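You operate a simulated robot arm through the tools that you are given. There is no shell and no other tool.

Carry out the task below with a simulated robot arm. There is one attempt and no reset: what you move stays moved.

TASK
Stuff the cushion cover, zip it shut and rub the lint off.
Fine: foam pad in, flap down before the zip runs; lint pad back. Set down upright: cushion lint pad. What is to be rubbed or washed off counts as gone when no trace of it is left.

The check looks at the end state, three seconds after you hand in, the way a careful person would. Anything else that was tipped, shoved, dropped, spilled or broken makes it a failure. Lids that push on must go on centred and level and be pressed home; caps that screw on are set level and turned clockwise until they are tight.

THE ROBOT
A 6-joint arm with a two-finger gripper, fixed in place. Base frame: the origin is at the foot of the arm, x ahead of it, y to its left, z up. Readings come in m, rad, newtons and seconds.
With the tool pointing down near the work surface it reaches from about 0.12 to 0.7 m from the base axis. Its first joint turns from -2.897 to 2.897 rad. Payload 3.18 kg.
The TCP is the grasp point between the finger pads, 0.03 m short of the fingertips. In the tool frame z runs along the fingers and y along their closing line. The gripper opens to 0.144 m. The gripper's body begins 0.103 m behind the TCP.
Orientation is that of the tool frame in the base frame, as [roll, pitch, yaw] about the fixed x, y, z axes, in that order (R = Rz(yaw) Ry(pitch) Rx(roll)). With the fingers straight down and closing along the base's y, the tool's x points along the base's -x, its y along +y and its z along -z.

THE INTERFACE
- The arm moves only by the tool apply_moves. Its arguments are lists of equal length, an entry for each row: "travel": the shift along the base's x, y, z in m, a list of three; "rot": the turn, a rotation vector about the base's x, y, z in rad, a list of three; "jaw": the closure, from 0 (fully open) to 1 (shut). In form: {"travel": [[dx, dy, dz], ...], "rot": [[ax, ay, az], ...], "jaw": [jaw, ...]}. A call has 1 to 20 rows; each row is the pose to reach, as a shift and turn from the pose commanded when the call began. A row lasts 0.2 s, in which the tool goes at most 0.05 m and 0.15 rad; a call with a longer step from one row to the next is refused whole, and so is a gripper value outside its range. Where a pose cannot be reached the arm comes as near as it can. A force on the tool above 90 N (or 10 N above the force at the start of the call, whichever is more), or a blocked arm, ends the call early, and 0.2 s more pass. The fingers move at their own pace and stop on an object; they squeeze with about 24 N. The grip force told is the motor's: it shows also when the fingers shut on nothing. Time passes only in rows, and 0.2 s behind the last, so rows that repeat a pose let the fingers close. The reply holds the time, the measured pose of the TCP, the force on the tool along the base axes, the opening and the grip force, in the units named above and with some noise, with the torque about the TCP (base axes, N m) and any sound that the robot's microphone picked up.
- Cameras (640 x 400 px; columns grow to the right, rows downward): "scene" is fixed at [0.0513, 0.5001, 1.2183]; the picture's right is [-0.62, -0.79, 0.00], its down [-0.50, 0.39, -0.78] and it looks along [0.61, -0.48, -0.63] (base axes); focal length 326 px, centre (320, 200). "wrist" rides on the gripper at [0.076, 0.016, -0.143] in the tool frame; the picture's right is [-0.21, 0.98, 0.00], its down [-0.84, -0.18, -0.51] and it looks along [-0.50, -0.11, 0.86] (tool axes); focal length 218 px, centre (320, 200). There is no depth. A picture from a camera that has moved, and an enlarged one, comes with that camera's place and axes in the base frame and with its lens.
- camera(camera): a new picture of that camera. It takes no simulated time.
- enlarge(camera, box): a new picture of the part [left, top, right, bottom] of that camera's present view, enlarged. It takes no simulated time.
- sign_off(): hands the job in; it is judged then, once.

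Places have to be worked out from the pictures, the camera data and where the tool is seen. Open the gripper and draw the arm clear of the work before you hand the job in, unless the task says otherwise.

The tools are called after "Emit:" as name(argument=value, ...) on one line, values as JSON. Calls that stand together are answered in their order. apply_moves: Moves the arm, as the interface text tells. Its arguments: {"type":"object","properties":{"travel":{"type":"array","items":{"type":"array","items":{"type":"number"}}},"rot":{"type":"array","items":{"type":"array","items":{"type":"number"}}},"jaw":{"type":"array","items":{"type":"number"}}},"required":["travel","rot","jaw"]} The other tools are called the same way: camera (camera) takes a picture; enlarge (camera, box) takes an enlarged picture of a part of a camera's view; sign_off () hands the job in.

At the start:

```text
t: 0.0
ee_pos: [0.3492, 0.0834, 0.9636]
orientation: [-3.14, 0.0, -3.141]
contact_force: [-0.8, -0.2, -0.7]
wrist_torque: [-0.01, -0.01, -0.02]
width: 0.1442
finger_force: 0.1
```

scene: 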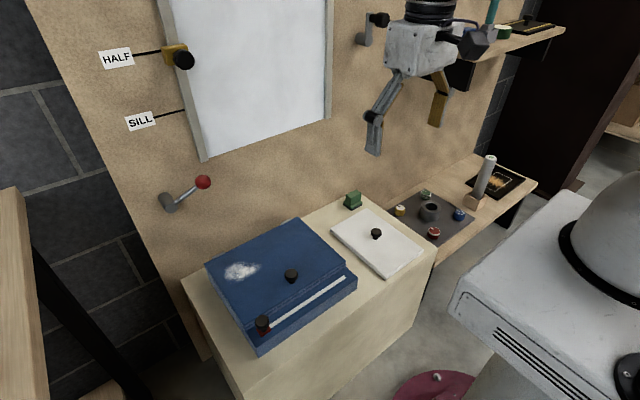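
wrist: 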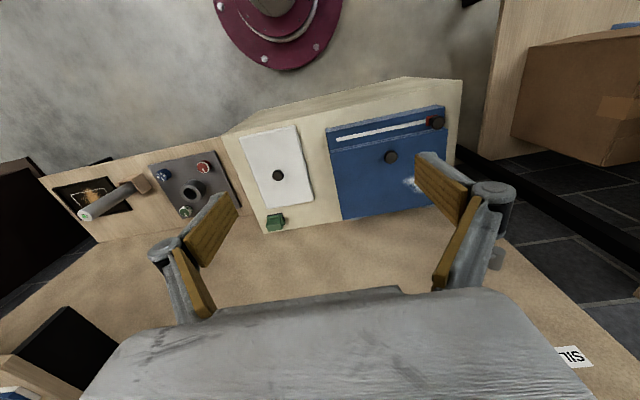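

I begin by looking closer at the work area to identify the cushion cover, the foam pad, the flap, the zip and the lint pad.

Emit:
enlarge(camera="scene", box=[180, 170, 450, 370])

Emit:
enlarge(camera="scene", box=[320, 150, 560, 300])

Emit:
enlarge(camera="wrist", box=[220, 70, 480, 240])

```text
2.00 times, centred on (315, 270) of scene
camera zoom: at [0.0513, 0.5001, 1.2183], right [-0.62, -0.79, 0.0], down [-0.5, 0.39, -0.78], along [0.61, -0.48, -0.63], focal length 652 px, centre (330, 60)
```

zoom: 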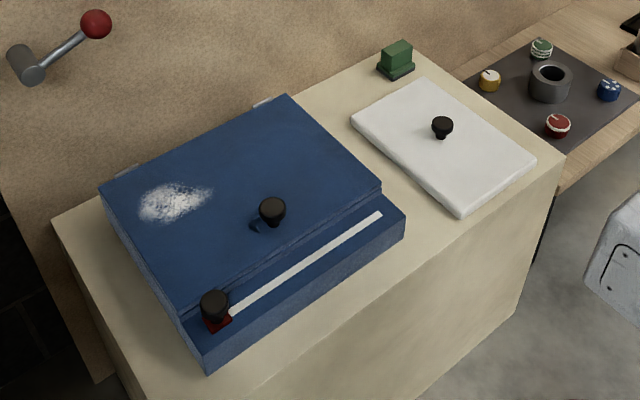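

```text
2.67 times, centred on (440, 225) of scene
camera zoom: at [0.0513, 0.5001, 1.2183], right [-0.62, -0.79, 0.0], down [-0.5, 0.39, -0.78], along [0.61, -0.48, -0.63], focal length 870 px, centre (0, 133)
```

zoom: 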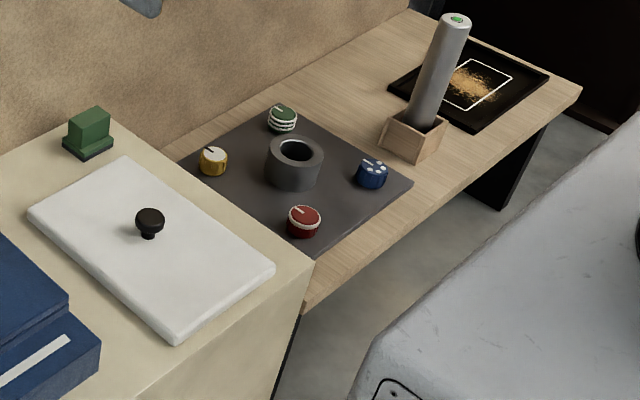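

```text
2.35 times, centred on (350, 155) of wrist
camera zoom: at [0.2718, 0.1007, 1.106], right [0.21, 0.98, 0.0], down [0.84, -0.18, 0.51], along [0.5, -0.11, -0.86], focal length 514 px, centre (249, 306)
```

zoom: 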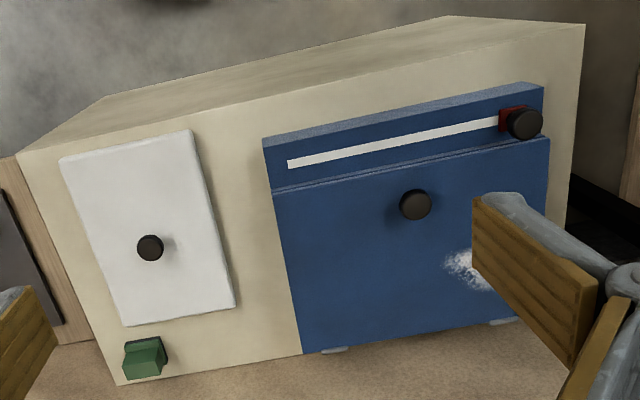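

Triangulating from both pictures: flap knob is near (0.50, 0.24, 0.56), foam pad knob near (0.51, -0.08, 0.51), zip slider near (0.44, 0.36, 0.545), and lint pad near (0.68, -0.15, 0.50). I move the arm closer above the cover for a better look with the wrist camera.

Emit:
apply_moves(travel=[[0, 0.03, -0.03], [0, 0.06, -0.06], [0, 0.09, -0.09], [0, 0.12, -0.12], [0, 0.15, -0.15], [0, 0.15, -0.15]], rot=[[0, 0, 0], [0, 0, 0], [0, 0, 0], [0, 0, 0], [0, 0, 0], [0, 0, 0]], jaw=[0, 0, 0, 0.3, 0.6, 0.6])

Emit:
camera(camera="wrist")

Emit:
camera(camera="scene")

```text
t: 1.4
ee_pos: [0.3482, 0.2333, 0.8148]
orientation: [3.141, 0.002, 3.141]
contact_force: [-0.4, -0.3, -0.6]
wrist_torque: [0.0, 0.02, 0.0]
width: 0.0577
finger_force: 0.0
```

```text
taken
camera wrist: at [0.2711, 0.2505, 0.9566], right [0.21, 0.98, 0.0], down [0.84, -0.18, 0.51], along [0.5, -0.11, -0.86], focal length 218 px, centre (320, 200)
```

wrist: 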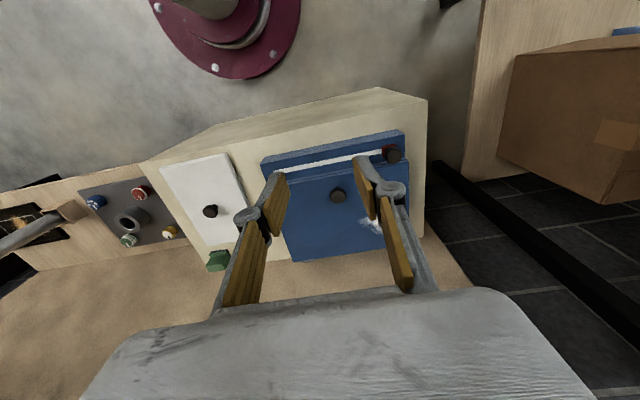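

```text
taken
```

scene: 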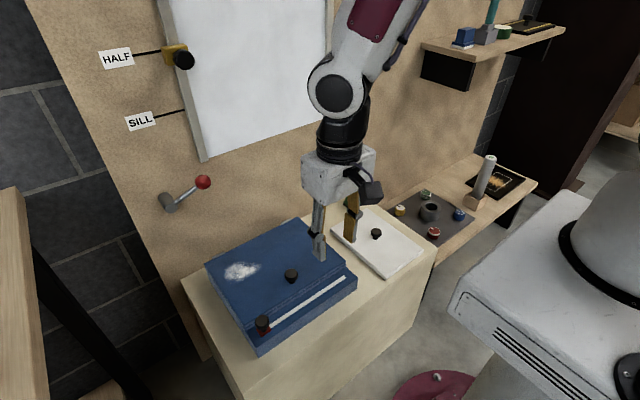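

The wrist view shows the cover and foam pad, with the robot's base at the top of the picture. I enlarge it to read geometry more precisely.

Emit:
enlarge(camera="wrist", box=[250, 110, 430, 270])

Emit:
enlarge(camera="wrist", box=[150, 130, 300, 280])

Emit:
enlarge(camera="scene", box=[195, 210, 365, 350])

Emit:
enlarge(camera="scene", box=[320, 180, 440, 290])

```text
2.50 times, centred on (340, 190) of wrist
camera zoom: at [0.2711, 0.2505, 0.9566], right [0.21, 0.98, 0.0], down [0.84, -0.18, 0.51], along [0.5, -0.11, -0.86], focal length 546 px, centre (270, 225)
```

zoom: 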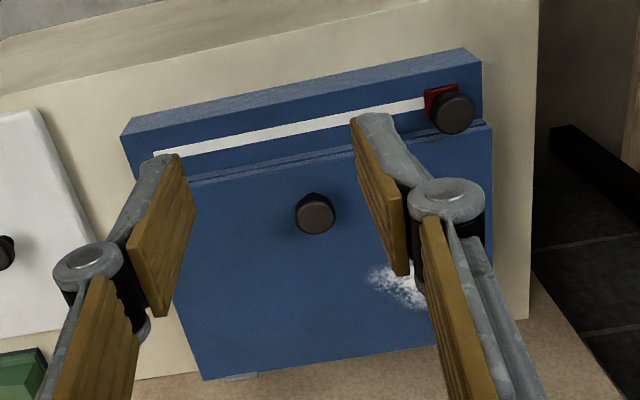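

```text
2.67 times, centred on (225, 205) of wrist
camera zoom: at [0.2711, 0.2505, 0.9566], right [0.21, 0.98, 0.0], down [0.84, -0.18, 0.51], along [0.5, -0.11, -0.86], focal length 582 px, centre (573, 187)
```

zoom: 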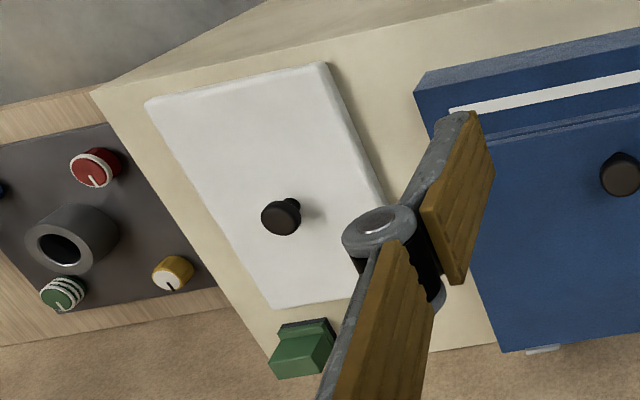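

```text
2.86 times, centred on (280, 280) of scene
camera zoom: at [0.0513, 0.5001, 1.2183], right [-0.62, -0.79, 0.0], down [-0.5, 0.39, -0.78], along [0.61, -0.48, -0.63], focal length 932 px, centre (434, -29)
```

zoom: 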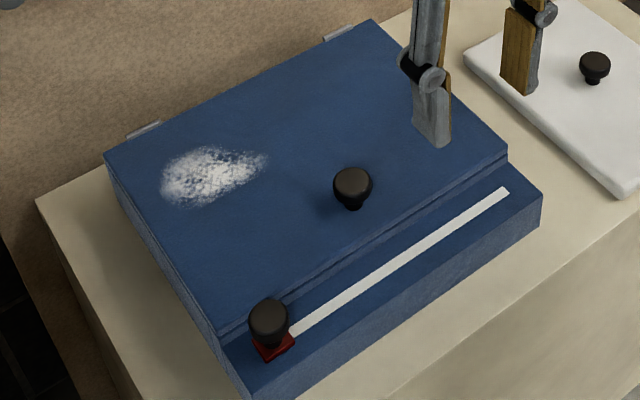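

```text
3.64 times, centred on (380, 235) of scene
camera zoom: at [0.0513, 0.5001, 1.2183], right [-0.62, -0.79, 0.0], down [-0.5, 0.39, -0.78], along [0.61, -0.48, -0.63], focal length 1186 px, centre (102, 73)
```

zoom: 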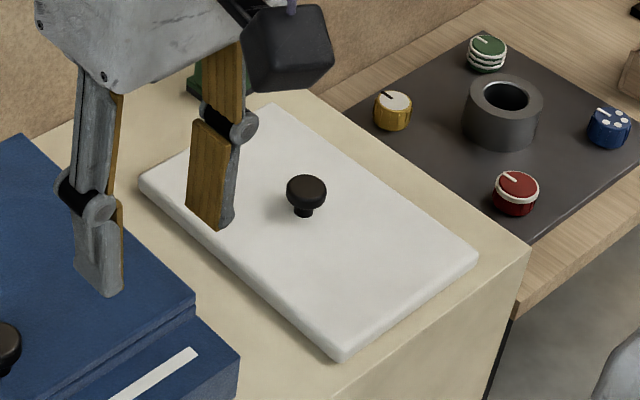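

The flap is hinged on the wall side (x≈0.69), spans y≈0.09–0.39 with its top at z≈0.534, and the chest top is at z≈0.465. The flap knob's head is at about (0.499, 0.239, 0.557); I move above it and check the alignment.

Emit:
apply_moves(travel=[[0.04, 0.002, -0.02], [0.08, 0.003, -0.05], [0.12, 0.005, -0.08], [0.15, 0.006, -0.11], [0.15, 0.006, -0.15], [0.15, 0.006, -0.18], [0.15, 0.006, -0.18]], rot=[[0, 0, 0], [0, 0, 0], [0, 0, 0], [0, 0, 0], [0, 0, 0], [0, 0, 0], [0, 0, 0]], jaw=[0.55, 0.55, 0.55, 0.55, 0.55, 0.55, 0.55])

Emit:
camera(camera="wrist")

Emit:
enlarge(camera="scene", box=[220, 170, 380, 330])

```text
t: 3.0
ee_pos: [0.4987, 0.2398, 0.6314]
orientation: [3.141, 0.002, -3.141]
contact_force: [-0.2, 0.4, -0.6]
wrist_torque: [0.02, -0.01, 0.01]
width: 0.065
finger_force: 0.0
```

```text
taken
camera wrist: at [0.4225, 0.2555, 0.774], right [0.21, 0.98, 0.0], down [0.84, -0.18, 0.51], along [0.5, -0.11, -0.86], focal length 218 px, centre (320, 200)
```

wrist: 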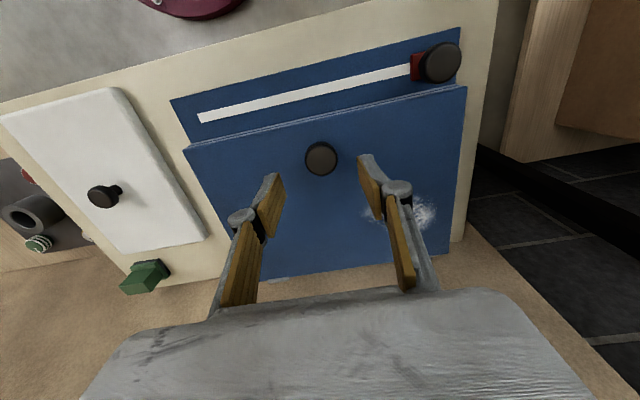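

```text
2.50 times, centred on (300, 250) of scene
camera zoom: at [0.0513, 0.5001, 1.2183], right [-0.62, -0.79, 0.0], down [-0.5, 0.39, -0.78], along [0.61, -0.48, -0.63], focal length 816 px, centre (370, 75)
```

zoom: 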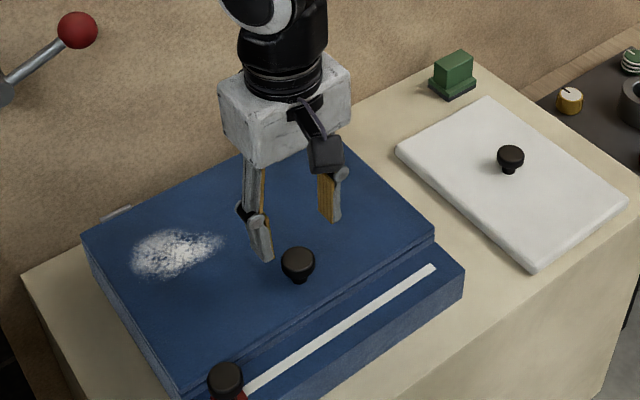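

The knob re-triangulates to (0.499, 0.2395), right under the TCP. I descend so the fingertips stop just above the flap, then close on the knob head.

Emit:
apply_moves(travel=[[0, 0, -0.03], [0, 0, -0.05], [0, 0, -0.061], [0, 0, -0.061], [0, 0, -0.061], [0, 0, -0.061], [0, 0, -0.061]], rot=[[0, 0, 0], [0, 0, 0], [0, 0, 0], [0, 0, 0], [0, 0, 0], [0, 0, 0], [0, 0, 0]], jaw=[0.55, 0.55, 0.55, 0.7, 0.85, 0.9, 0.9])

Emit:
enlarge(camera="wrist", box=[200, 60, 440, 260])

Emit:
enlarge(camera="scene", box=[240, 210, 360, 310])

```text
t: 4.6
ee_pos: [0.4985, 0.2394, 0.5708]
orientation: [3.14, 0.001, 3.141]
contact_force: [3.2, -0.3, -3.7]
wrist_torque: [0.01, 0.18, -0.03]
width: 0.033
finger_force: 45.1
```

```text
2.00 times, centred on (320, 160) of wrist
camera zoom: at [0.4217, 0.2569, 0.7141], right [0.21, 0.98, 0.0], down [0.84, -0.18, 0.51], along [0.5, -0.11, -0.86], focal length 436 px, centre (320, 280)
```

zoom: 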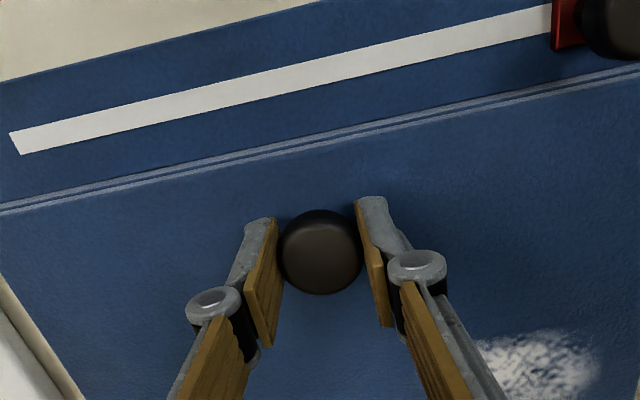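

```text
4.00 times, centred on (300, 260) of scene
camera zoom: at [0.0513, 0.5001, 1.2183], right [-0.62, -0.79, 0.0], down [-0.5, 0.39, -0.78], along [0.61, -0.48, -0.63], focal length 1305 px, centre (400, -40)
```

zoom: 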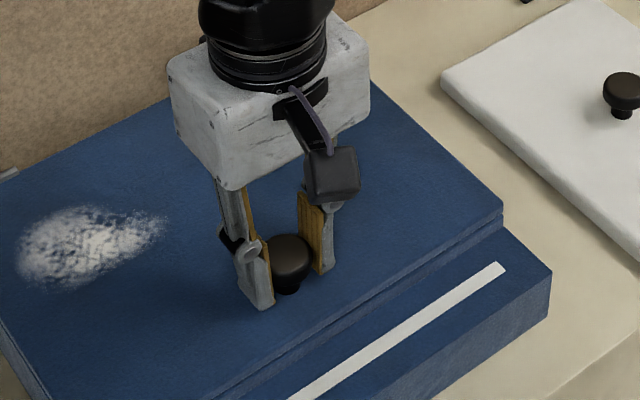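

The knob is firmly gripped (0.033 m wide). I lift slowly along the hinge arc by about 14° and watch the forces.

Emit:
apply_moves(travel=[[0.002, 0, 0.013], [0.005, 0, 0.026], [0.009, 0, 0.038], [0.012, 0, 0.046], [0.012, 0, 0.046]], rot=[[0, 0, 0], [0, 0, 0], [0, 0, 0], [0, 0, 0], [0, 0, 0]], jaw=[0.9, 0.9, 0.9, 0.9, 0.9])

Emit:
enlarge(camera="scene", box=[195, 170, 395, 350])

Emit:
camera(camera="wrist")

```text
t: 5.8
ee_pos: [0.5089, 0.2396, 0.6178]
orientation: [3.141, -0.001, -3.141]
contact_force: [-16.0, 15.6, -2.1]
wrist_torque: [0.26, 1.12, 0.01]
width: 0.0328
finger_force: 44.5
```

```text
2.22 times, centred on (295, 260) of scene
camera zoom: at [0.0513, 0.5001, 1.2183], right [-0.62, -0.79, 0.0], down [-0.5, 0.39, -0.78], along [0.61, -0.48, -0.63], focal length 725 px, centre (376, 67)
```

zoom: 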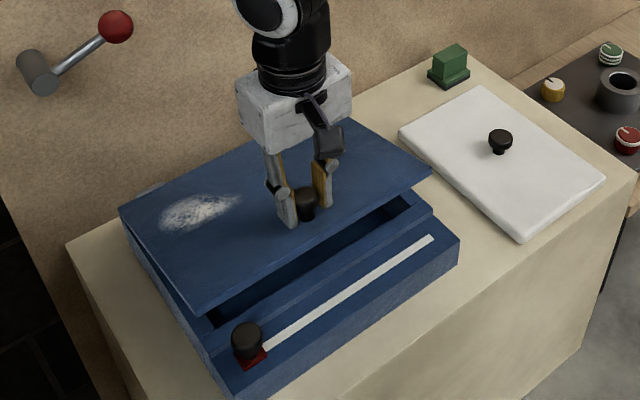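

```text
taken
camera wrist: at [0.4319, 0.257, 0.7614], right [0.21, 0.98, 0.0], down [0.84, -0.18, 0.51], along [0.49, -0.11, -0.86], focal length 218 px, centre (320, 200)
```

wrist: 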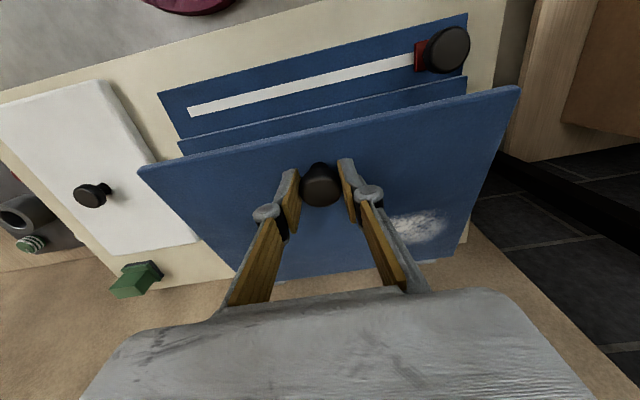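

The flap lifts cleanly and a pocket shows beneath. I briefly release the knob at this small angle to learn whether the hinge holds the flap by friction or lets it fall.

Emit:
apply_moves(travel=[[-0.002, 0, 0], [-0.002, 0, 0], [-0.002, 0, 0]], rot=[[0, 0, 0], [0, 0, 0], [0, 0, 0]], jaw=[0.7, 0.68, 0.68])

Emit:
enlarge(camera="scene", box=[195, 170, 395, 350])

```text
t: 6.6
ee_pos: [0.5098, 0.2398, 0.6191]
orientation: [-3.141, 0.001, -3.141]
contact_force: [0.3, 0.4, 0.1]
wrist_torque: [-0.01, 0.01, -0.01]
width: 0.0464
finger_force: 0.1
```

```text
2.22 times, centred on (295, 260) of scene
camera zoom: at [0.0513, 0.5001, 1.2183], right [-0.62, -0.79, 0.0], down [-0.5, 0.39, -0.78], along [0.61, -0.48, -0.63], focal length 725 px, centre (376, 67)
```

zoom: 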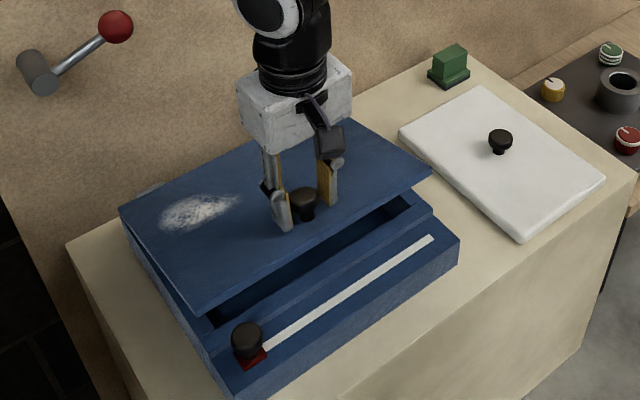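

The hinge has friction: the flap stays at its angle without being held. I re-grip the knob and lift it further along the arc to about 57°.

Emit:
apply_moves(travel=[[-0.001, 0, 0], [-0.001, 0, 0], [0.0055, 0, 0.0136], [0.0117, 0, 0.0271], [0.0197, 0, 0.0393], [0.0277, 0, 0.0511], [0.0372, 0, 0.062], [0.0472, 0, 0.0724], [0.0582, 0, 0.082], [0.0696, 0, 0.0906], [0.082, 0, 0.0985], [0.0945, 0, 0.1052], [0.0945, 0, 0.1052]], rot=[[0, 0, 0], [0, 0, 0], [0, 0, 0], [0, 0, 0], [0, 0, 0], [0, 0, 0], [0, 0, 0], [0, 0, 0], [0, 0, 0], [0, 0, 0], [0, 0, 0], [0, 0, 0], [0, 0, 0]], jaw=[0.85, 0.85, 0.85, 0.85, 0.85, 0.85, 0.85, 0.85, 0.85, 0.85, 0.85, 0.85, 0.85])

Emit:
enlarge(camera="scene", box=[195, 130, 435, 350])

Emit:
camera(camera="wrist")

```text
t: 9.4
ee_pos: [0.6042, 0.2405, 0.7251]
orientation: [3.141, 0.004, -3.142]
contact_force: [-17.5, 5.0, 22.2]
wrist_torque: [0.04, 1.07, -0.09]
width: 0.0327
finger_force: 45.1
```

```text
1.82 times, centred on (315, 240) of scene
camera zoom: at [0.0513, 0.5001, 1.2183], right [-0.62, -0.79, 0.0], down [-0.5, 0.39, -0.78], along [0.61, -0.48, -0.63], focal length 593 px, centre (329, 127)
```

zoom: 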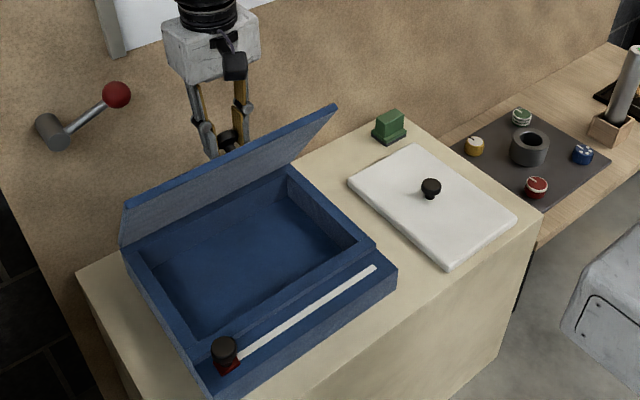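

```text
taken
camera wrist: at [0.526, 0.2568, 0.8676], right [0.21, 0.98, 0.0], down [0.84, -0.18, 0.51], along [0.5, -0.11, -0.86], focal length 218 px, centre (320, 200)
```

wrist: 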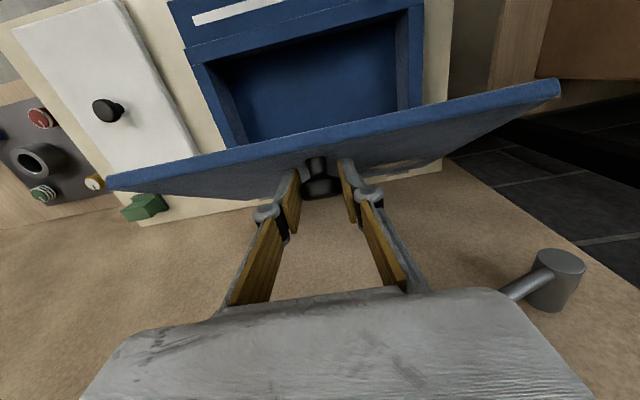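

The flap is near 60° open and the pocket is visible; the force pattern suggests my radius is a few mm small. I continue to about 74° with a slightly larger radius, then release.

Emit:
apply_moves(travel=[[-0.001, 0, 0.003], [0.0113, 0, 0.0094], [0.0253, 0, 0.0145], [0.0394, 0, 0.0184], [0.054, 0, 0.0214], [0.054, 0, 0.0214], [0.054, 0, 0.0214], [0.054, 0, 0.0214]], rot=[[0, 0, 0], [0, 0, 0], [0, 0, 0], [0, 0, 0], [0, 0, 0], [0, 0, 0], [0, 0, 0], [0, 0, 0]], jaw=[0.85, 0.85, 0.85, 0.85, 0.85, 0.85, 0.65, 0.62])

Emit:
enlarge(camera="scene", box=[195, 130, 435, 350])

Emit:
camera(camera="wrist")

```text
t: 11.2
ee_pos: [0.6563, 0.2384, 0.7451]
orientation: [3.138, 0.009, 3.14]
contact_force: [-0.6, 0.1, 0.3]
wrist_torque: [-0.02, -0.02, 0.02]
width: 0.0545
finger_force: 0.1
```

```text
1.82 times, centred on (315, 240) of scene
camera zoom: at [0.0513, 0.5001, 1.2183], right [-0.62, -0.79, 0.0], down [-0.5, 0.39, -0.78], along [0.61, -0.48, -0.63], focal length 593 px, centre (329, 127)
```

zoom: 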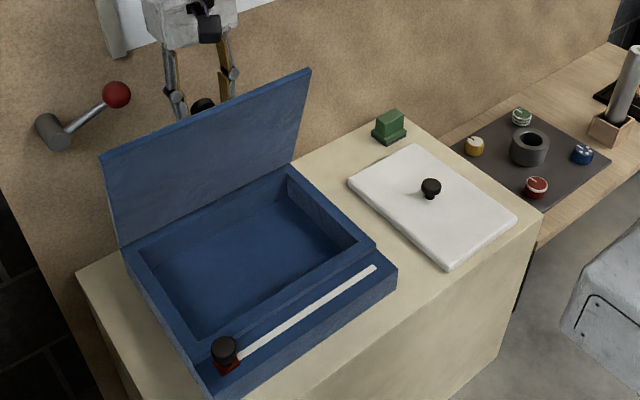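

```text
taken
camera wrist: at [0.5787, 0.2547, 0.8868], right [0.21, 0.98, 0.0], down [0.84, -0.18, 0.51], along [0.5, -0.1, -0.86], focal length 218 px, centre (320, 200)
```

wrist: 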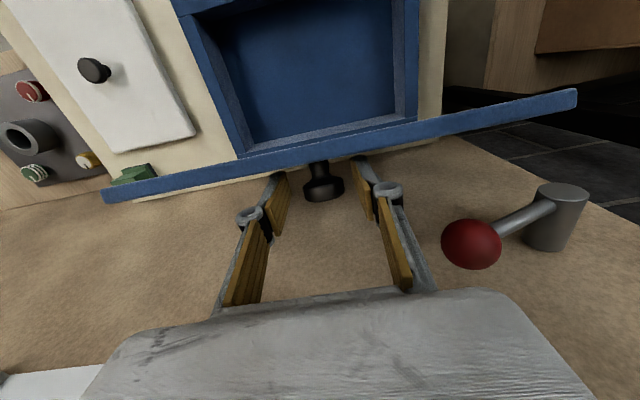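

The flap stands by itself at about 72°, tip near (0.618, z 0.757); a wall crank with a red ball sits at about (0.70, 0.336, 0.775), which I must avoid. I raise the gripper clear of the knob and draw back.

Emit:
apply_moves(travel=[[0, 0, 0.03], [0, 0, 0.06], [-0.01, 0, 0.085], [-0.05, 0, 0.095], [-0.1, 0, 0.095], [-0.15, 0, 0.095], [-0.2, 0, 0.095], [-0.24, 0, 0.095], [-0.24, 0, 0.095]], rot=[[0, 0, 0], [0, 0, 0], [0, 0, 0], [0, 0, 0], [0, 0, 0], [0, 0, 0], [0, 0, 0], [0, 0, 0], [0, 0, 0]], jaw=[0.6, 0.6, 0.6, 0.6, 0.7, 0.8, 0.9, 1.0, 1.0])

Emit:
enlarge(camera="scene", box=[195, 150, 375, 350])

Emit:
camera(camera="wrist")

Emit:
camera(camera="scene")

```text
t: 13.2
ee_pos: [0.4176, 0.2403, 0.8403]
orientation: [3.141, 0.003, -3.141]
contact_force: [0.2, -0.5, 0.8]
wrist_torque: [0.02, 0.03, -0.03]
width: 0.0
finger_force: 24.2
out of reach, approached as far as the arm can: row 1, 2, 3
```

```text
2.00 times, centred on (285, 250) of scene
camera zoom: at [0.0513, 0.5001, 1.2183], right [-0.62, -0.79, 0.0], down [-0.5, 0.39, -0.78], along [0.61, -0.48, -0.63], focal length 652 px, centre (390, 100)
```

zoom: 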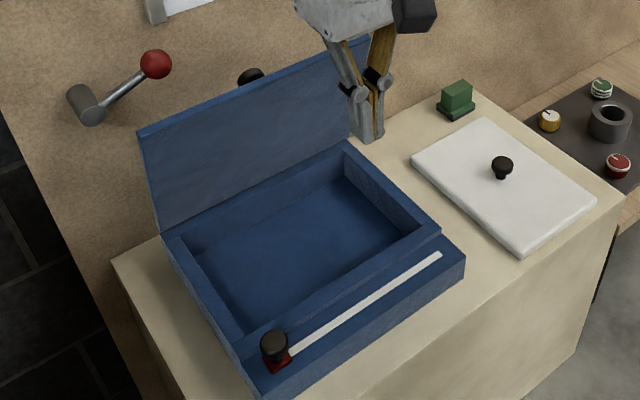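

```text
taken
camera wrist: at [0.3405, 0.257, 0.9812], right [0.21, 0.98, 0.0], down [0.84, -0.18, 0.51], along [0.5, -0.11, -0.86], focal length 218 px, centre (320, 200)
```

wrist: 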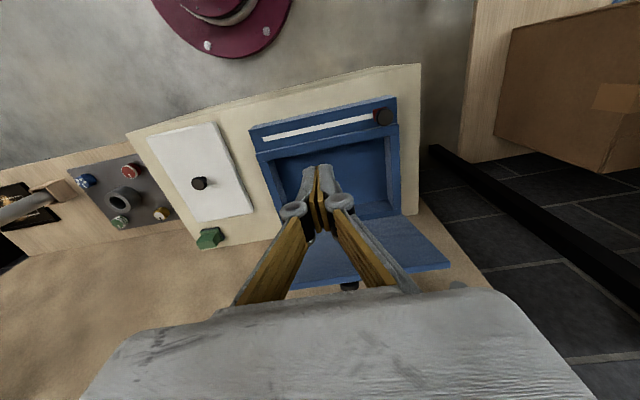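

```text
taken
```

scene: 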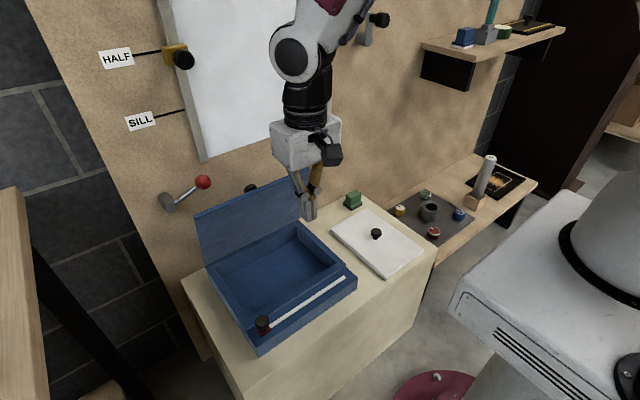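

The pocket is open in view. I enlarge to measure its inner dimensions and compare with the foam pad.

Emit:
enlarge(camera="scene", box=[200, 215, 320, 345])

Emit:
enlarge(camera="scene", box=[270, 200, 370, 300])

Emit:
enlarge(camera="wrist", box=[230, 80, 430, 220])

```text
3.08 times, centred on (260, 280) of scene
camera zoom: at [0.0513, 0.5001, 1.2183], right [-0.62, -0.79, 0.0], down [-0.5, 0.39, -0.78], along [0.61, -0.48, -0.63], focal length 1004 px, centre (505, -46)
```

zoom: 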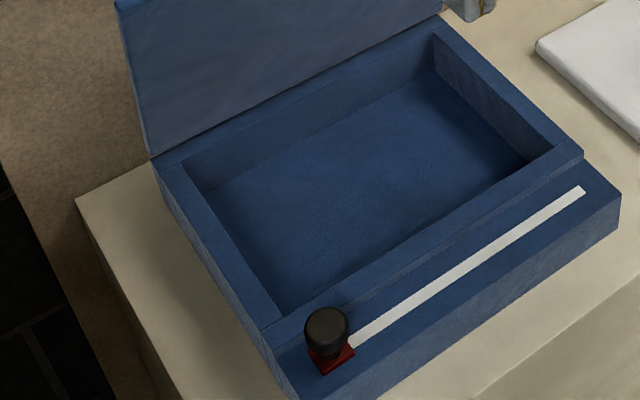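

```text
4.00 times, centred on (320, 250) of scene
camera zoom: at [0.0513, 0.5001, 1.2183], right [-0.62, -0.79, 0.0], down [-0.5, 0.39, -0.78], along [0.61, -0.48, -0.63], focal length 1305 px, centre (320, 0)
```

zoom: 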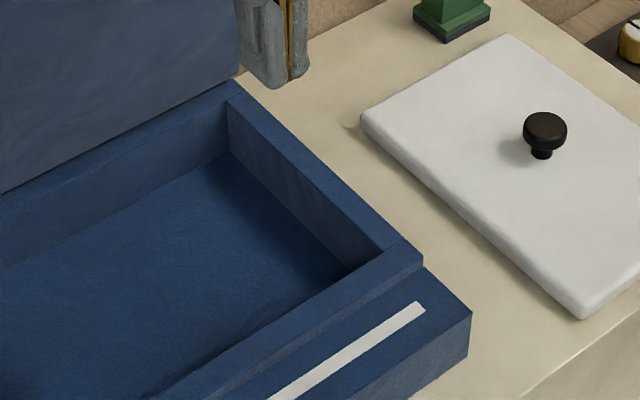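

```text
2.86 times, centred on (330, 150) of wrist
camera zoom: at [0.3405, 0.257, 0.9812], right [0.21, 0.98, 0.0], down [0.84, -0.18, 0.51], along [0.5, -0.11, -0.86], focal length 624 px, centre (291, 343)
```

zoom: 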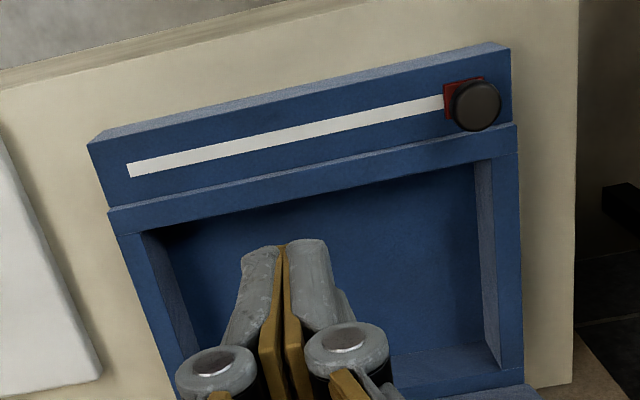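

The pocket's inner opening is about x 0.481–0.659, y 0.107–0.375, so the 0.24 × 0.163 pad must be turned 90° to fit, centred near (0.570, 0.241). I first nudge the flap more upright (~82°) from the front with closed fingers, stopping short of the crank ball.

Emit:
apply_moves(travel=[[0.03, -0.005, -0.035], [0.06, -0.01, -0.07], [0.09, -0.02, -0.1], [0.12, -0.02, -0.12], [0.15, -0.02, -0.12], [0.175, -0.02, -0.12], [0.19, -0.02, -0.12], [0.2, -0.02, -0.12], [0.21, -0.02, -0.12], [0.22, -0.02, -0.12], [0.2274, -0.02, -0.12], [0.2274, -0.02, -0.12]], rot=[[0, 0, 0], [0, 0, 0], [0, 0, 0], [0, 0, 0], [0, 0, 0], [0, 0, 0], [0, 0, 0], [0, 0, 0], [0, 0, 0], [0, 0, 0], [0, 0, 0], [0, 0, 0]], jaw=[1, 1, 1, 1, 1, 1, 1, 1, 1, 1, 1, 1])

Emit:
enlarge(camera="scene", box=[160, 130, 360, 290])

Emit:
camera(camera="wrist")

```text
t: 15.8
ee_pos: [0.6455, 0.2199, 0.7201]
orientation: [-3.14, 0.002, 3.141]
contact_force: [-0.3, 0.6, 0.0]
wrist_torque: [0.02, -0.03, -0.01]
width: 0.0
finger_force: 31.0
```

```text
2.50 times, centred on (260, 210) of scene
camera zoom: at [0.0513, 0.5001, 1.2183], right [-0.62, -0.79, 0.0], down [-0.5, 0.39, -0.78], along [0.61, -0.48, -0.63], focal length 816 px, centre (470, 175)
```

zoom: 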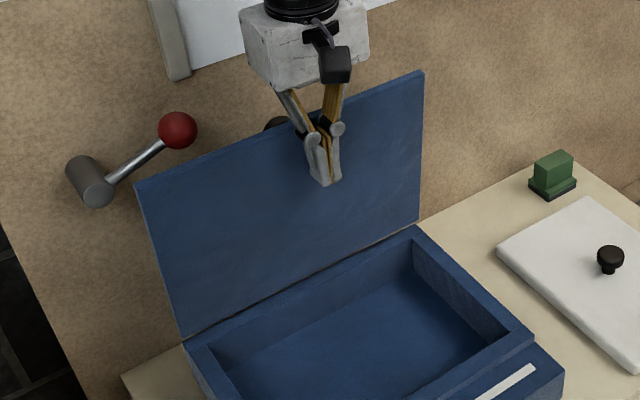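

```text
taken
camera wrist: at [0.568, 0.2374, 0.8629], right [0.21, 0.98, 0.0], down [0.84, -0.18, 0.51], along [0.5, -0.11, -0.86], focal length 218 px, centre (320, 200)
```

wrist: 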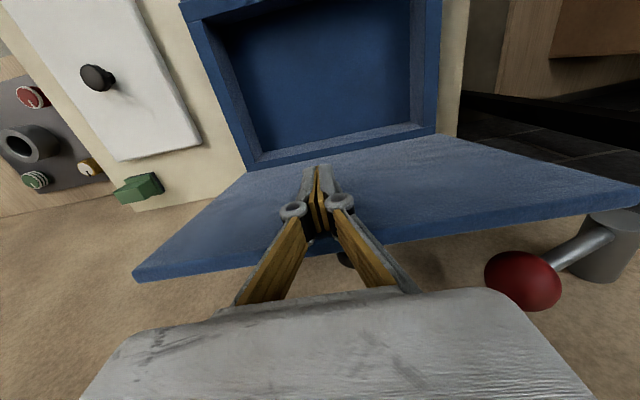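

The flap now stands at about 82° and stays there. I draw back and move above the foam pad's knob while turning the gripper 90° about vertical.

Emit:
apply_moves(travel=[[-0.05, 0, 0.01], [-0.1, 0, 0.02], [-0.13, -0.03, 0.02], [-0.14, -0.06, 0.02], [-0.14, -0.1, 0.01], [-0.14, -0.14, 0.0], [-0.14, -0.18, -0.01], [-0.14, -0.22, -0.02], [-0.14, -0.26, -0.02], [-0.14, -0.295, -0.02], [-0.14, -0.295, -0.02], [-0.14, -0.295, -0.02], [-0.14, -0.295, -0.02], [-0.14, -0.295, -0.02]], rot=[[0, 0, 0], [0, 0, 0], [0, 0, 0.145], [0, 0, 0.29], [0, 0, 0.435], [0, 0, 0.58], [0, 0, 0.725], [0, 0, 0.87], [0, 0, 1.015], [0, 0, 1.16], [0, 0, 1.3], [0, 0, 1.44], [0, 0, 1.5708], [0, 0, 1.5708]], jaw=[1, 1, 1, 0.8, 0.55, 0.55, 0.55, 0.55, 0.55, 0.55, 0.55, 0.55, 0.55, 0.55])

Emit:
camera(camera="wrist")

Emit:
camera(camera="scene")

```text
refused: row 1 steps farther than a row can; nothing moved
```

```text
taken
camera wrist: at [0.568, 0.2374, 0.8629], right [0.21, 0.98, 0.0], down [0.84, -0.18, 0.51], along [0.5, -0.11, -0.86], focal length 218 px, centre (320, 200)
```

wrist: 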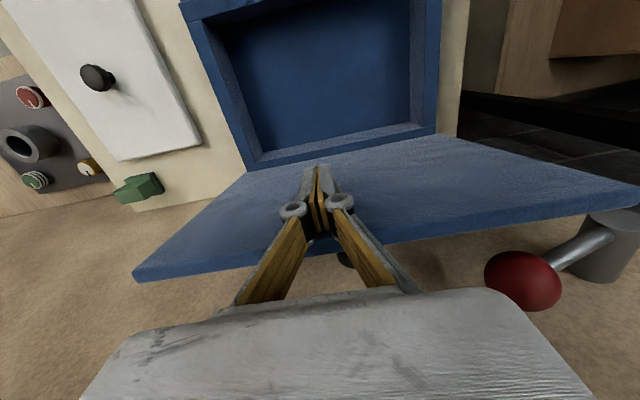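

```text
taken
```

scene: 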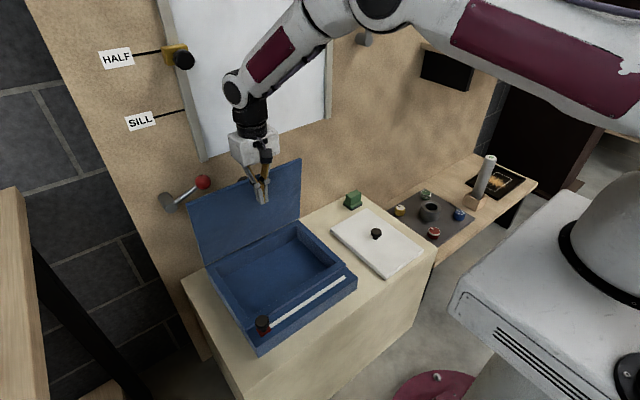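

The first step was slightly over 0.05 m, so nothing moved. I resend with smaller steps.

Emit:
apply_moves(travel=[[-0.045, 0, 0.005], [-0.09, 0, 0.015], [-0.12, -0.03, 0.02], [-0.14, -0.06, 0.02], [-0.14, -0.1, 0.01], [-0.14, -0.14, 0.0], [-0.14, -0.18, -0.01], [-0.14, -0.22, -0.02], [-0.14, -0.26, -0.02], [-0.14, -0.295, -0.02], [-0.14, -0.295, -0.02], [-0.14, -0.295, -0.02], [-0.14, -0.295, -0.02], [-0.14, -0.295, -0.02]], rot=[[0, 0, 0], [0, 0, 0], [0, 0, 0.145], [0, 0, 0.29], [0, 0, 0.435], [0, 0, 0.58], [0, 0, 0.725], [0, 0, 0.87], [0, 0, 1.015], [0, 0, 1.16], [0, 0, 1.3], [0, 0, 1.44], [0, 0, 1.5708], [0, 0, 1.5708]], jaw=[1, 1, 1, 0.8, 0.55, 0.55, 0.55, 0.55, 0.55, 0.55, 0.55, 0.55, 0.55, 0.55])

Emit:
camera(camera="wrist")

Emit:
camera(camera="scene")

```text
t: 18.8
ee_pos: [0.5028, -0.0737, 0.6987]
orientation: [-3.141, 0.0, -1.57]
contact_force: [-0.5, 0.0, 0.7]
wrist_torque: [-0.02, 0.01, -0.03]
width: 0.0648
finger_force: 0.1
```

```text
taken
camera wrist: at [0.4868, -0.1503, 0.8417], right [-0.98, 0.21, 0.0], down [0.18, 0.84, 0.51], along [0.11, 0.5, -0.86], focal length 218 px, centre (320, 200)
```

wrist: 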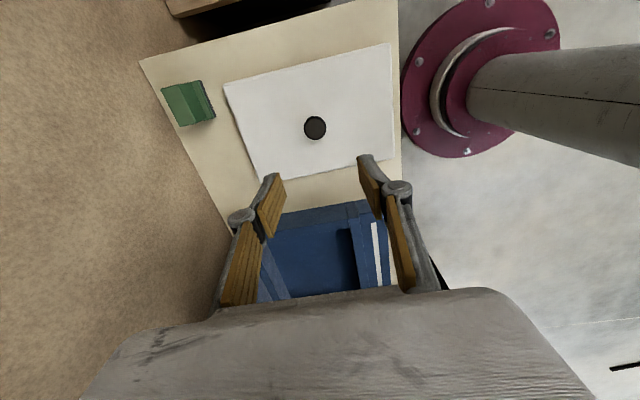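

```text
taken
```

scene: 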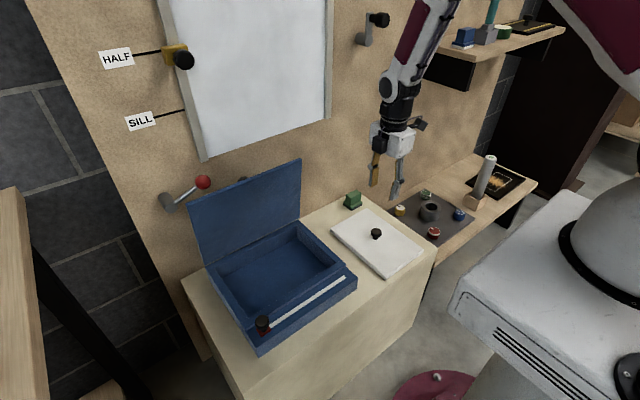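

The gripper is now turned 90° over the pad. I enlarge the wrist view to fix the knob's and the pad's edges precisely.

Emit:
enlarge(camera="wrist", box=[220, 30, 400, 190])

Emit:
enlarge(camera="wrist", box=[140, 40, 240, 140])

Emit:
enlarge(camera="scene", box=[325, 180, 445, 290])

```text
2.50 times, centred on (310, 110) of wrist
camera zoom: at [0.4868, -0.1503, 0.8417], right [-0.98, 0.21, 0.0], down [0.18, 0.84, 0.51], along [0.11, 0.5, -0.86], focal length 546 px, centre (345, 425)
```

zoom: 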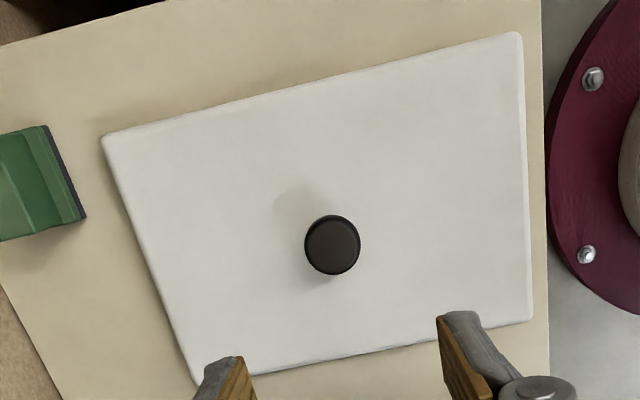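

```text
4.00 times, centred on (190, 90) of wrist
camera zoom: at [0.4868, -0.1503, 0.8417], right [-0.98, 0.21, 0.0], down [0.18, 0.84, 0.51], along [0.11, 0.5, -0.86], focal length 873 px, centre (840, 640)
```

zoom: 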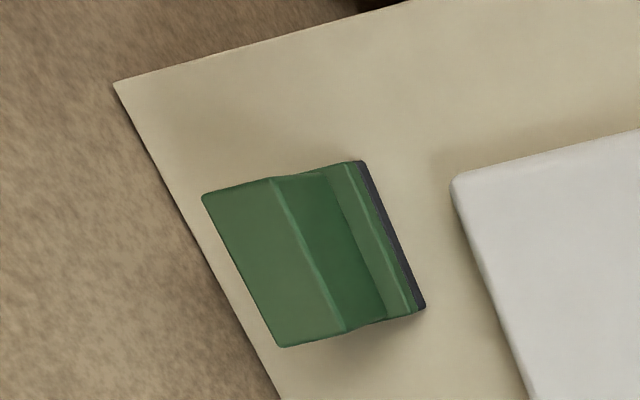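

```text
3.64 times, centred on (385, 235) of scene
camera zoom: at [0.0513, 0.5001, 1.2183], right [-0.62, -0.79, 0.0], down [-0.5, 0.39, -0.78], along [0.61, -0.48, -0.63], focal length 1186 px, centre (84, 73)
```

zoom: 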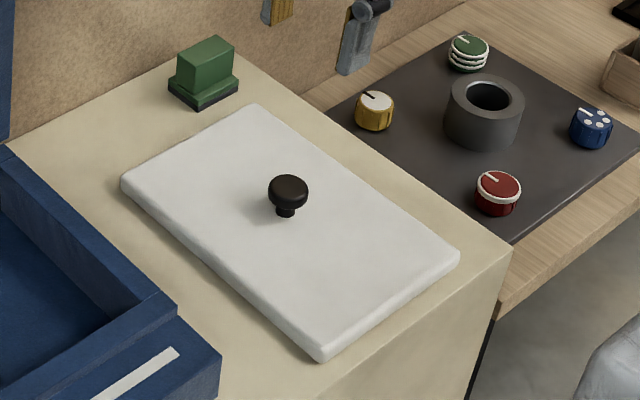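

Both views agree: the pad's knob is at about (0.510, -0.0805) at the pad's centre, and the pocket centre is (0.571, 0.242). I centre over the knob and descend part-way for another check.

Emit:
apply_moves(travel=[[0.007, -0.0065, -0.03], [0.007, -0.0065, -0.07], [0.007, -0.0065, -0.11], [0.007, -0.0065, -0.12], [0.007, -0.0065, -0.12]], rot=[[0, 0, 0], [0, 0, 0], [0, 0, 0], [0, 0, 0], [0, 0, 0]], jaw=[0.55, 0.55, 0.55, 0.55, 0.55])

Emit:
enlarge(camera="wrist", box=[200, 60, 440, 260])

Emit:
enlarge(camera="scene", box=[325, 180, 445, 290])

```text
t: 20.0
ee_pos: [0.5133, -0.0834, 0.58]
orientation: [-3.141, 0.0, -1.571]
contact_force: [0.5, -0.1, 0.4]
wrist_torque: [-0.01, 0.0, 0.03]
width: 0.0649
finger_force: 0.0
```

```text
2.00 times, centred on (320, 160) of wrist
camera zoom: at [0.4963, -0.1586, 0.7219], right [-0.98, 0.21, 0.0], down [0.18, 0.84, 0.51], along [0.11, 0.5, -0.86], focal length 436 px, centre (320, 280)
```

zoom: 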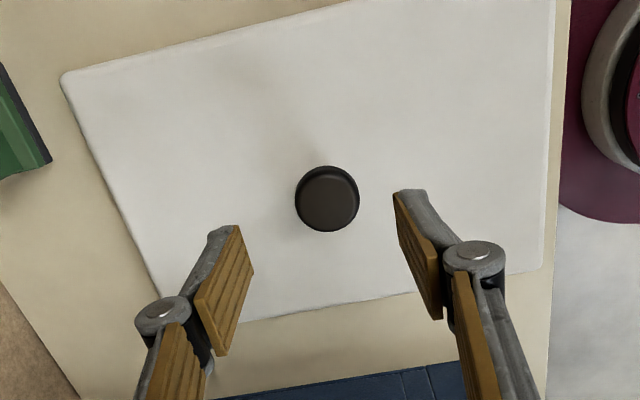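

```text
3.64 times, centred on (385, 235) of scene
camera zoom: at [0.0513, 0.5001, 1.2183], right [-0.62, -0.79, 0.0], down [-0.5, 0.39, -0.78], along [0.61, -0.48, -0.63], focal length 1186 px, centre (84, 73)
```

zoom: 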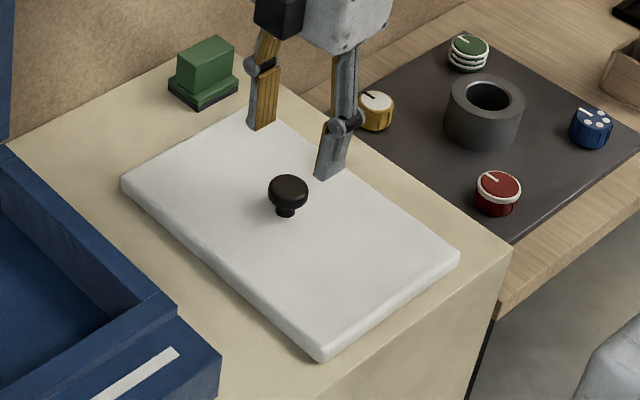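

The knob now reads (0.509, -0.081), 3 mm off in x; I correct, descend to grip height, and close.

Emit:
apply_moves(travel=[[-0.003, 0.0015, -0.02], [-0.003, 0.0015, -0.045], [-0.003, 0.0015, -0.057], [-0.003, 0.0015, -0.057], [-0.003, 0.0015, -0.057], [-0.003, 0.0015, -0.057], [-0.003, 0.0015, -0.057]], rot=[[0, 0, 0], [0, 0, 0], [0, 0, 0], [0, 0, 0], [0, 0, 0], [0, 0, 0], [0, 0, 0]], jaw=[0.55, 0.55, 0.55, 0.7, 0.8, 0.9, 0.9])

Emit:
enlarge(camera="wrist", box=[200, 60, 440, 260])

Emit:
enlarge(camera="scene", box=[325, 180, 445, 290])

```text
t: 21.6
ee_pos: [0.5091, -0.079, 0.522]
orientation: [-3.14, 0.002, -1.572]
contact_force: [0.3, -0.1, 0.4]
wrist_torque: [-0.01, -0.05, -0.01]
width: 0.033
finger_force: 23.9
```

```text
2.00 times, centred on (320, 160) of wrist
camera zoom: at [0.4914, -0.1557, 0.6642], right [-0.98, 0.21, 0.0], down [0.18, 0.84, 0.51], along [0.11, 0.5, -0.86], focal length 436 px, centre (320, 280)
```

zoom: 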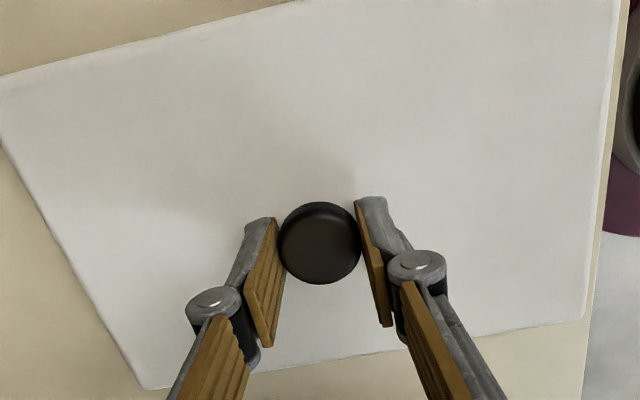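

```text
3.64 times, centred on (385, 235) of scene
camera zoom: at [0.0513, 0.5001, 1.2183], right [-0.62, -0.79, 0.0], down [-0.5, 0.39, -0.78], along [0.61, -0.48, -0.63], focal length 1186 px, centre (84, 73)
```

zoom: 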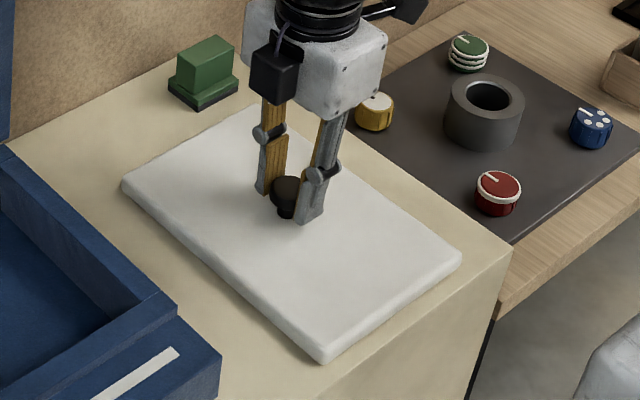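

The knob is gripped at 24 N. I lift the pad a few centimetres gently and check that it hangs level.

Emit:
apply_moves(travel=[[0, 0, 0.008], [0, 0, 0.02], [0, 0, 0.035], [0, 0, 0.05], [0, 0, 0.06], [0, 0, 0.06]], rot=[[0, 0, 0], [0, 0, 0], [0, 0, 0], [0, 0, 0], [0, 0, 0], [0, 0, 0]], jaw=[0.9, 0.9, 0.9, 0.9, 0.9, 0.9])

Emit:
enlarge(camera="wrist", box=[200, 60, 440, 260])

Emit:
enlarge(camera="scene", box=[300, 150, 460, 290])

```text
t: 23.0
ee_pos: [0.5067, -0.0802, 0.5818]
orientation: [-3.141, 0.002, -1.571]
contact_force: [0.1, 0.0, 0.2]
wrist_torque: [0.08, 0.0, -0.01]
width: 0.0142
finger_force: 0.0
```

```text
2.00 times, centred on (320, 160) of wrist
camera zoom: at [0.4907, -0.1563, 0.7251], right [-0.98, 0.21, 0.0], down [0.18, 0.84, 0.51], along [0.11, 0.5, -0.86], focal length 436 px, centre (320, 280)
```

zoom: 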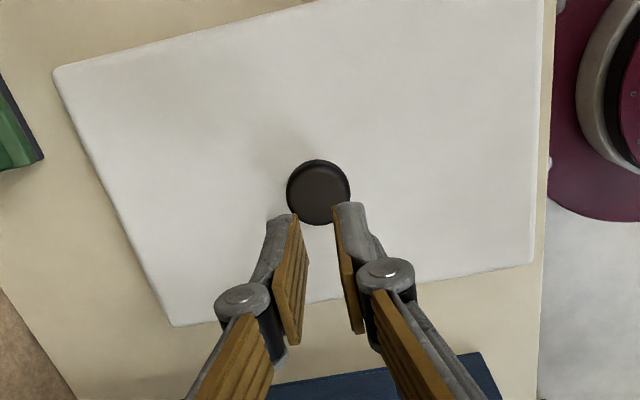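

```text
2.86 times, centred on (380, 220) of scene
camera zoom: at [0.0513, 0.5001, 1.2183], right [-0.62, -0.79, 0.0], down [-0.5, 0.39, -0.78], along [0.61, -0.48, -0.63], focal length 932 px, centre (149, 143)
```

zoom: 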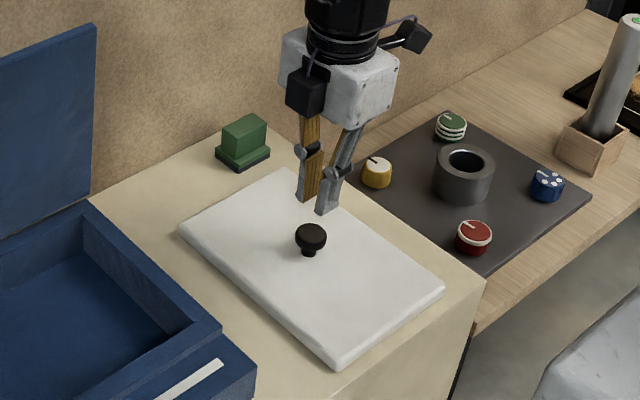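

The fingers slipped off the knob's head; the pad stayed in place on the chest. I reopen, shift 2 mm to centre in y, and go down about 7 mm deeper so the pads grip below the head's equator.

Emit:
apply_moves(travel=[[0, -0.002, 0], [0, -0.002, 0], [0, -0.002, -0.02], [0, -0.002, -0.045], [0, -0.002, -0.06], [0, -0.002, -0.065], [0, -0.002, -0.065]], rot=[[0, 0, 0], [0, 0, 0], [0, 0, 0], [0, 0, 0], [0, 0, 0], [0, 0, 0], [0, 0, 0]], jaw=[0.6, 0.55, 0.55, 0.55, 0.55, 0.55, 0.55])

Emit:
enlarge(camera="scene", box=[350, 200, 410, 250])

```text
t: 24.6
ee_pos: [0.5083, -0.0825, 0.5171]
orientation: [3.139, 0.0, -1.571]
contact_force: [-0.6, 0.1, -0.1]
wrist_torque: [0.02, -0.03, -0.01]
width: 0.0647
finger_force: 0.0
```

```text
8.00 times, centred on (380, 225) of scene
camera zoom: at [0.0513, 0.5001, 1.2183], right [-0.62, -0.79, 0.0], down [-0.5, 0.39, -0.78], along [0.61, -0.48, -0.63], focal length 2610 px, centre (-160, 0)
```

zoom: 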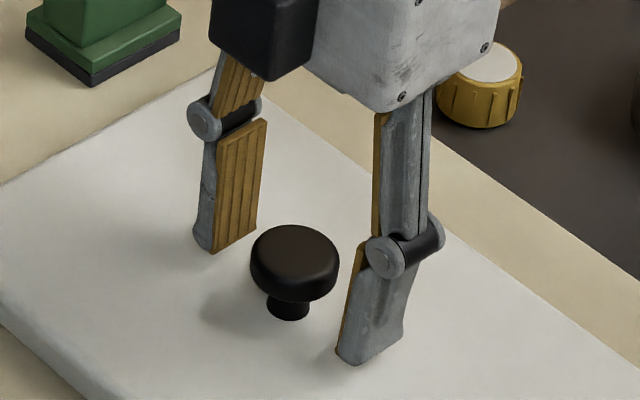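

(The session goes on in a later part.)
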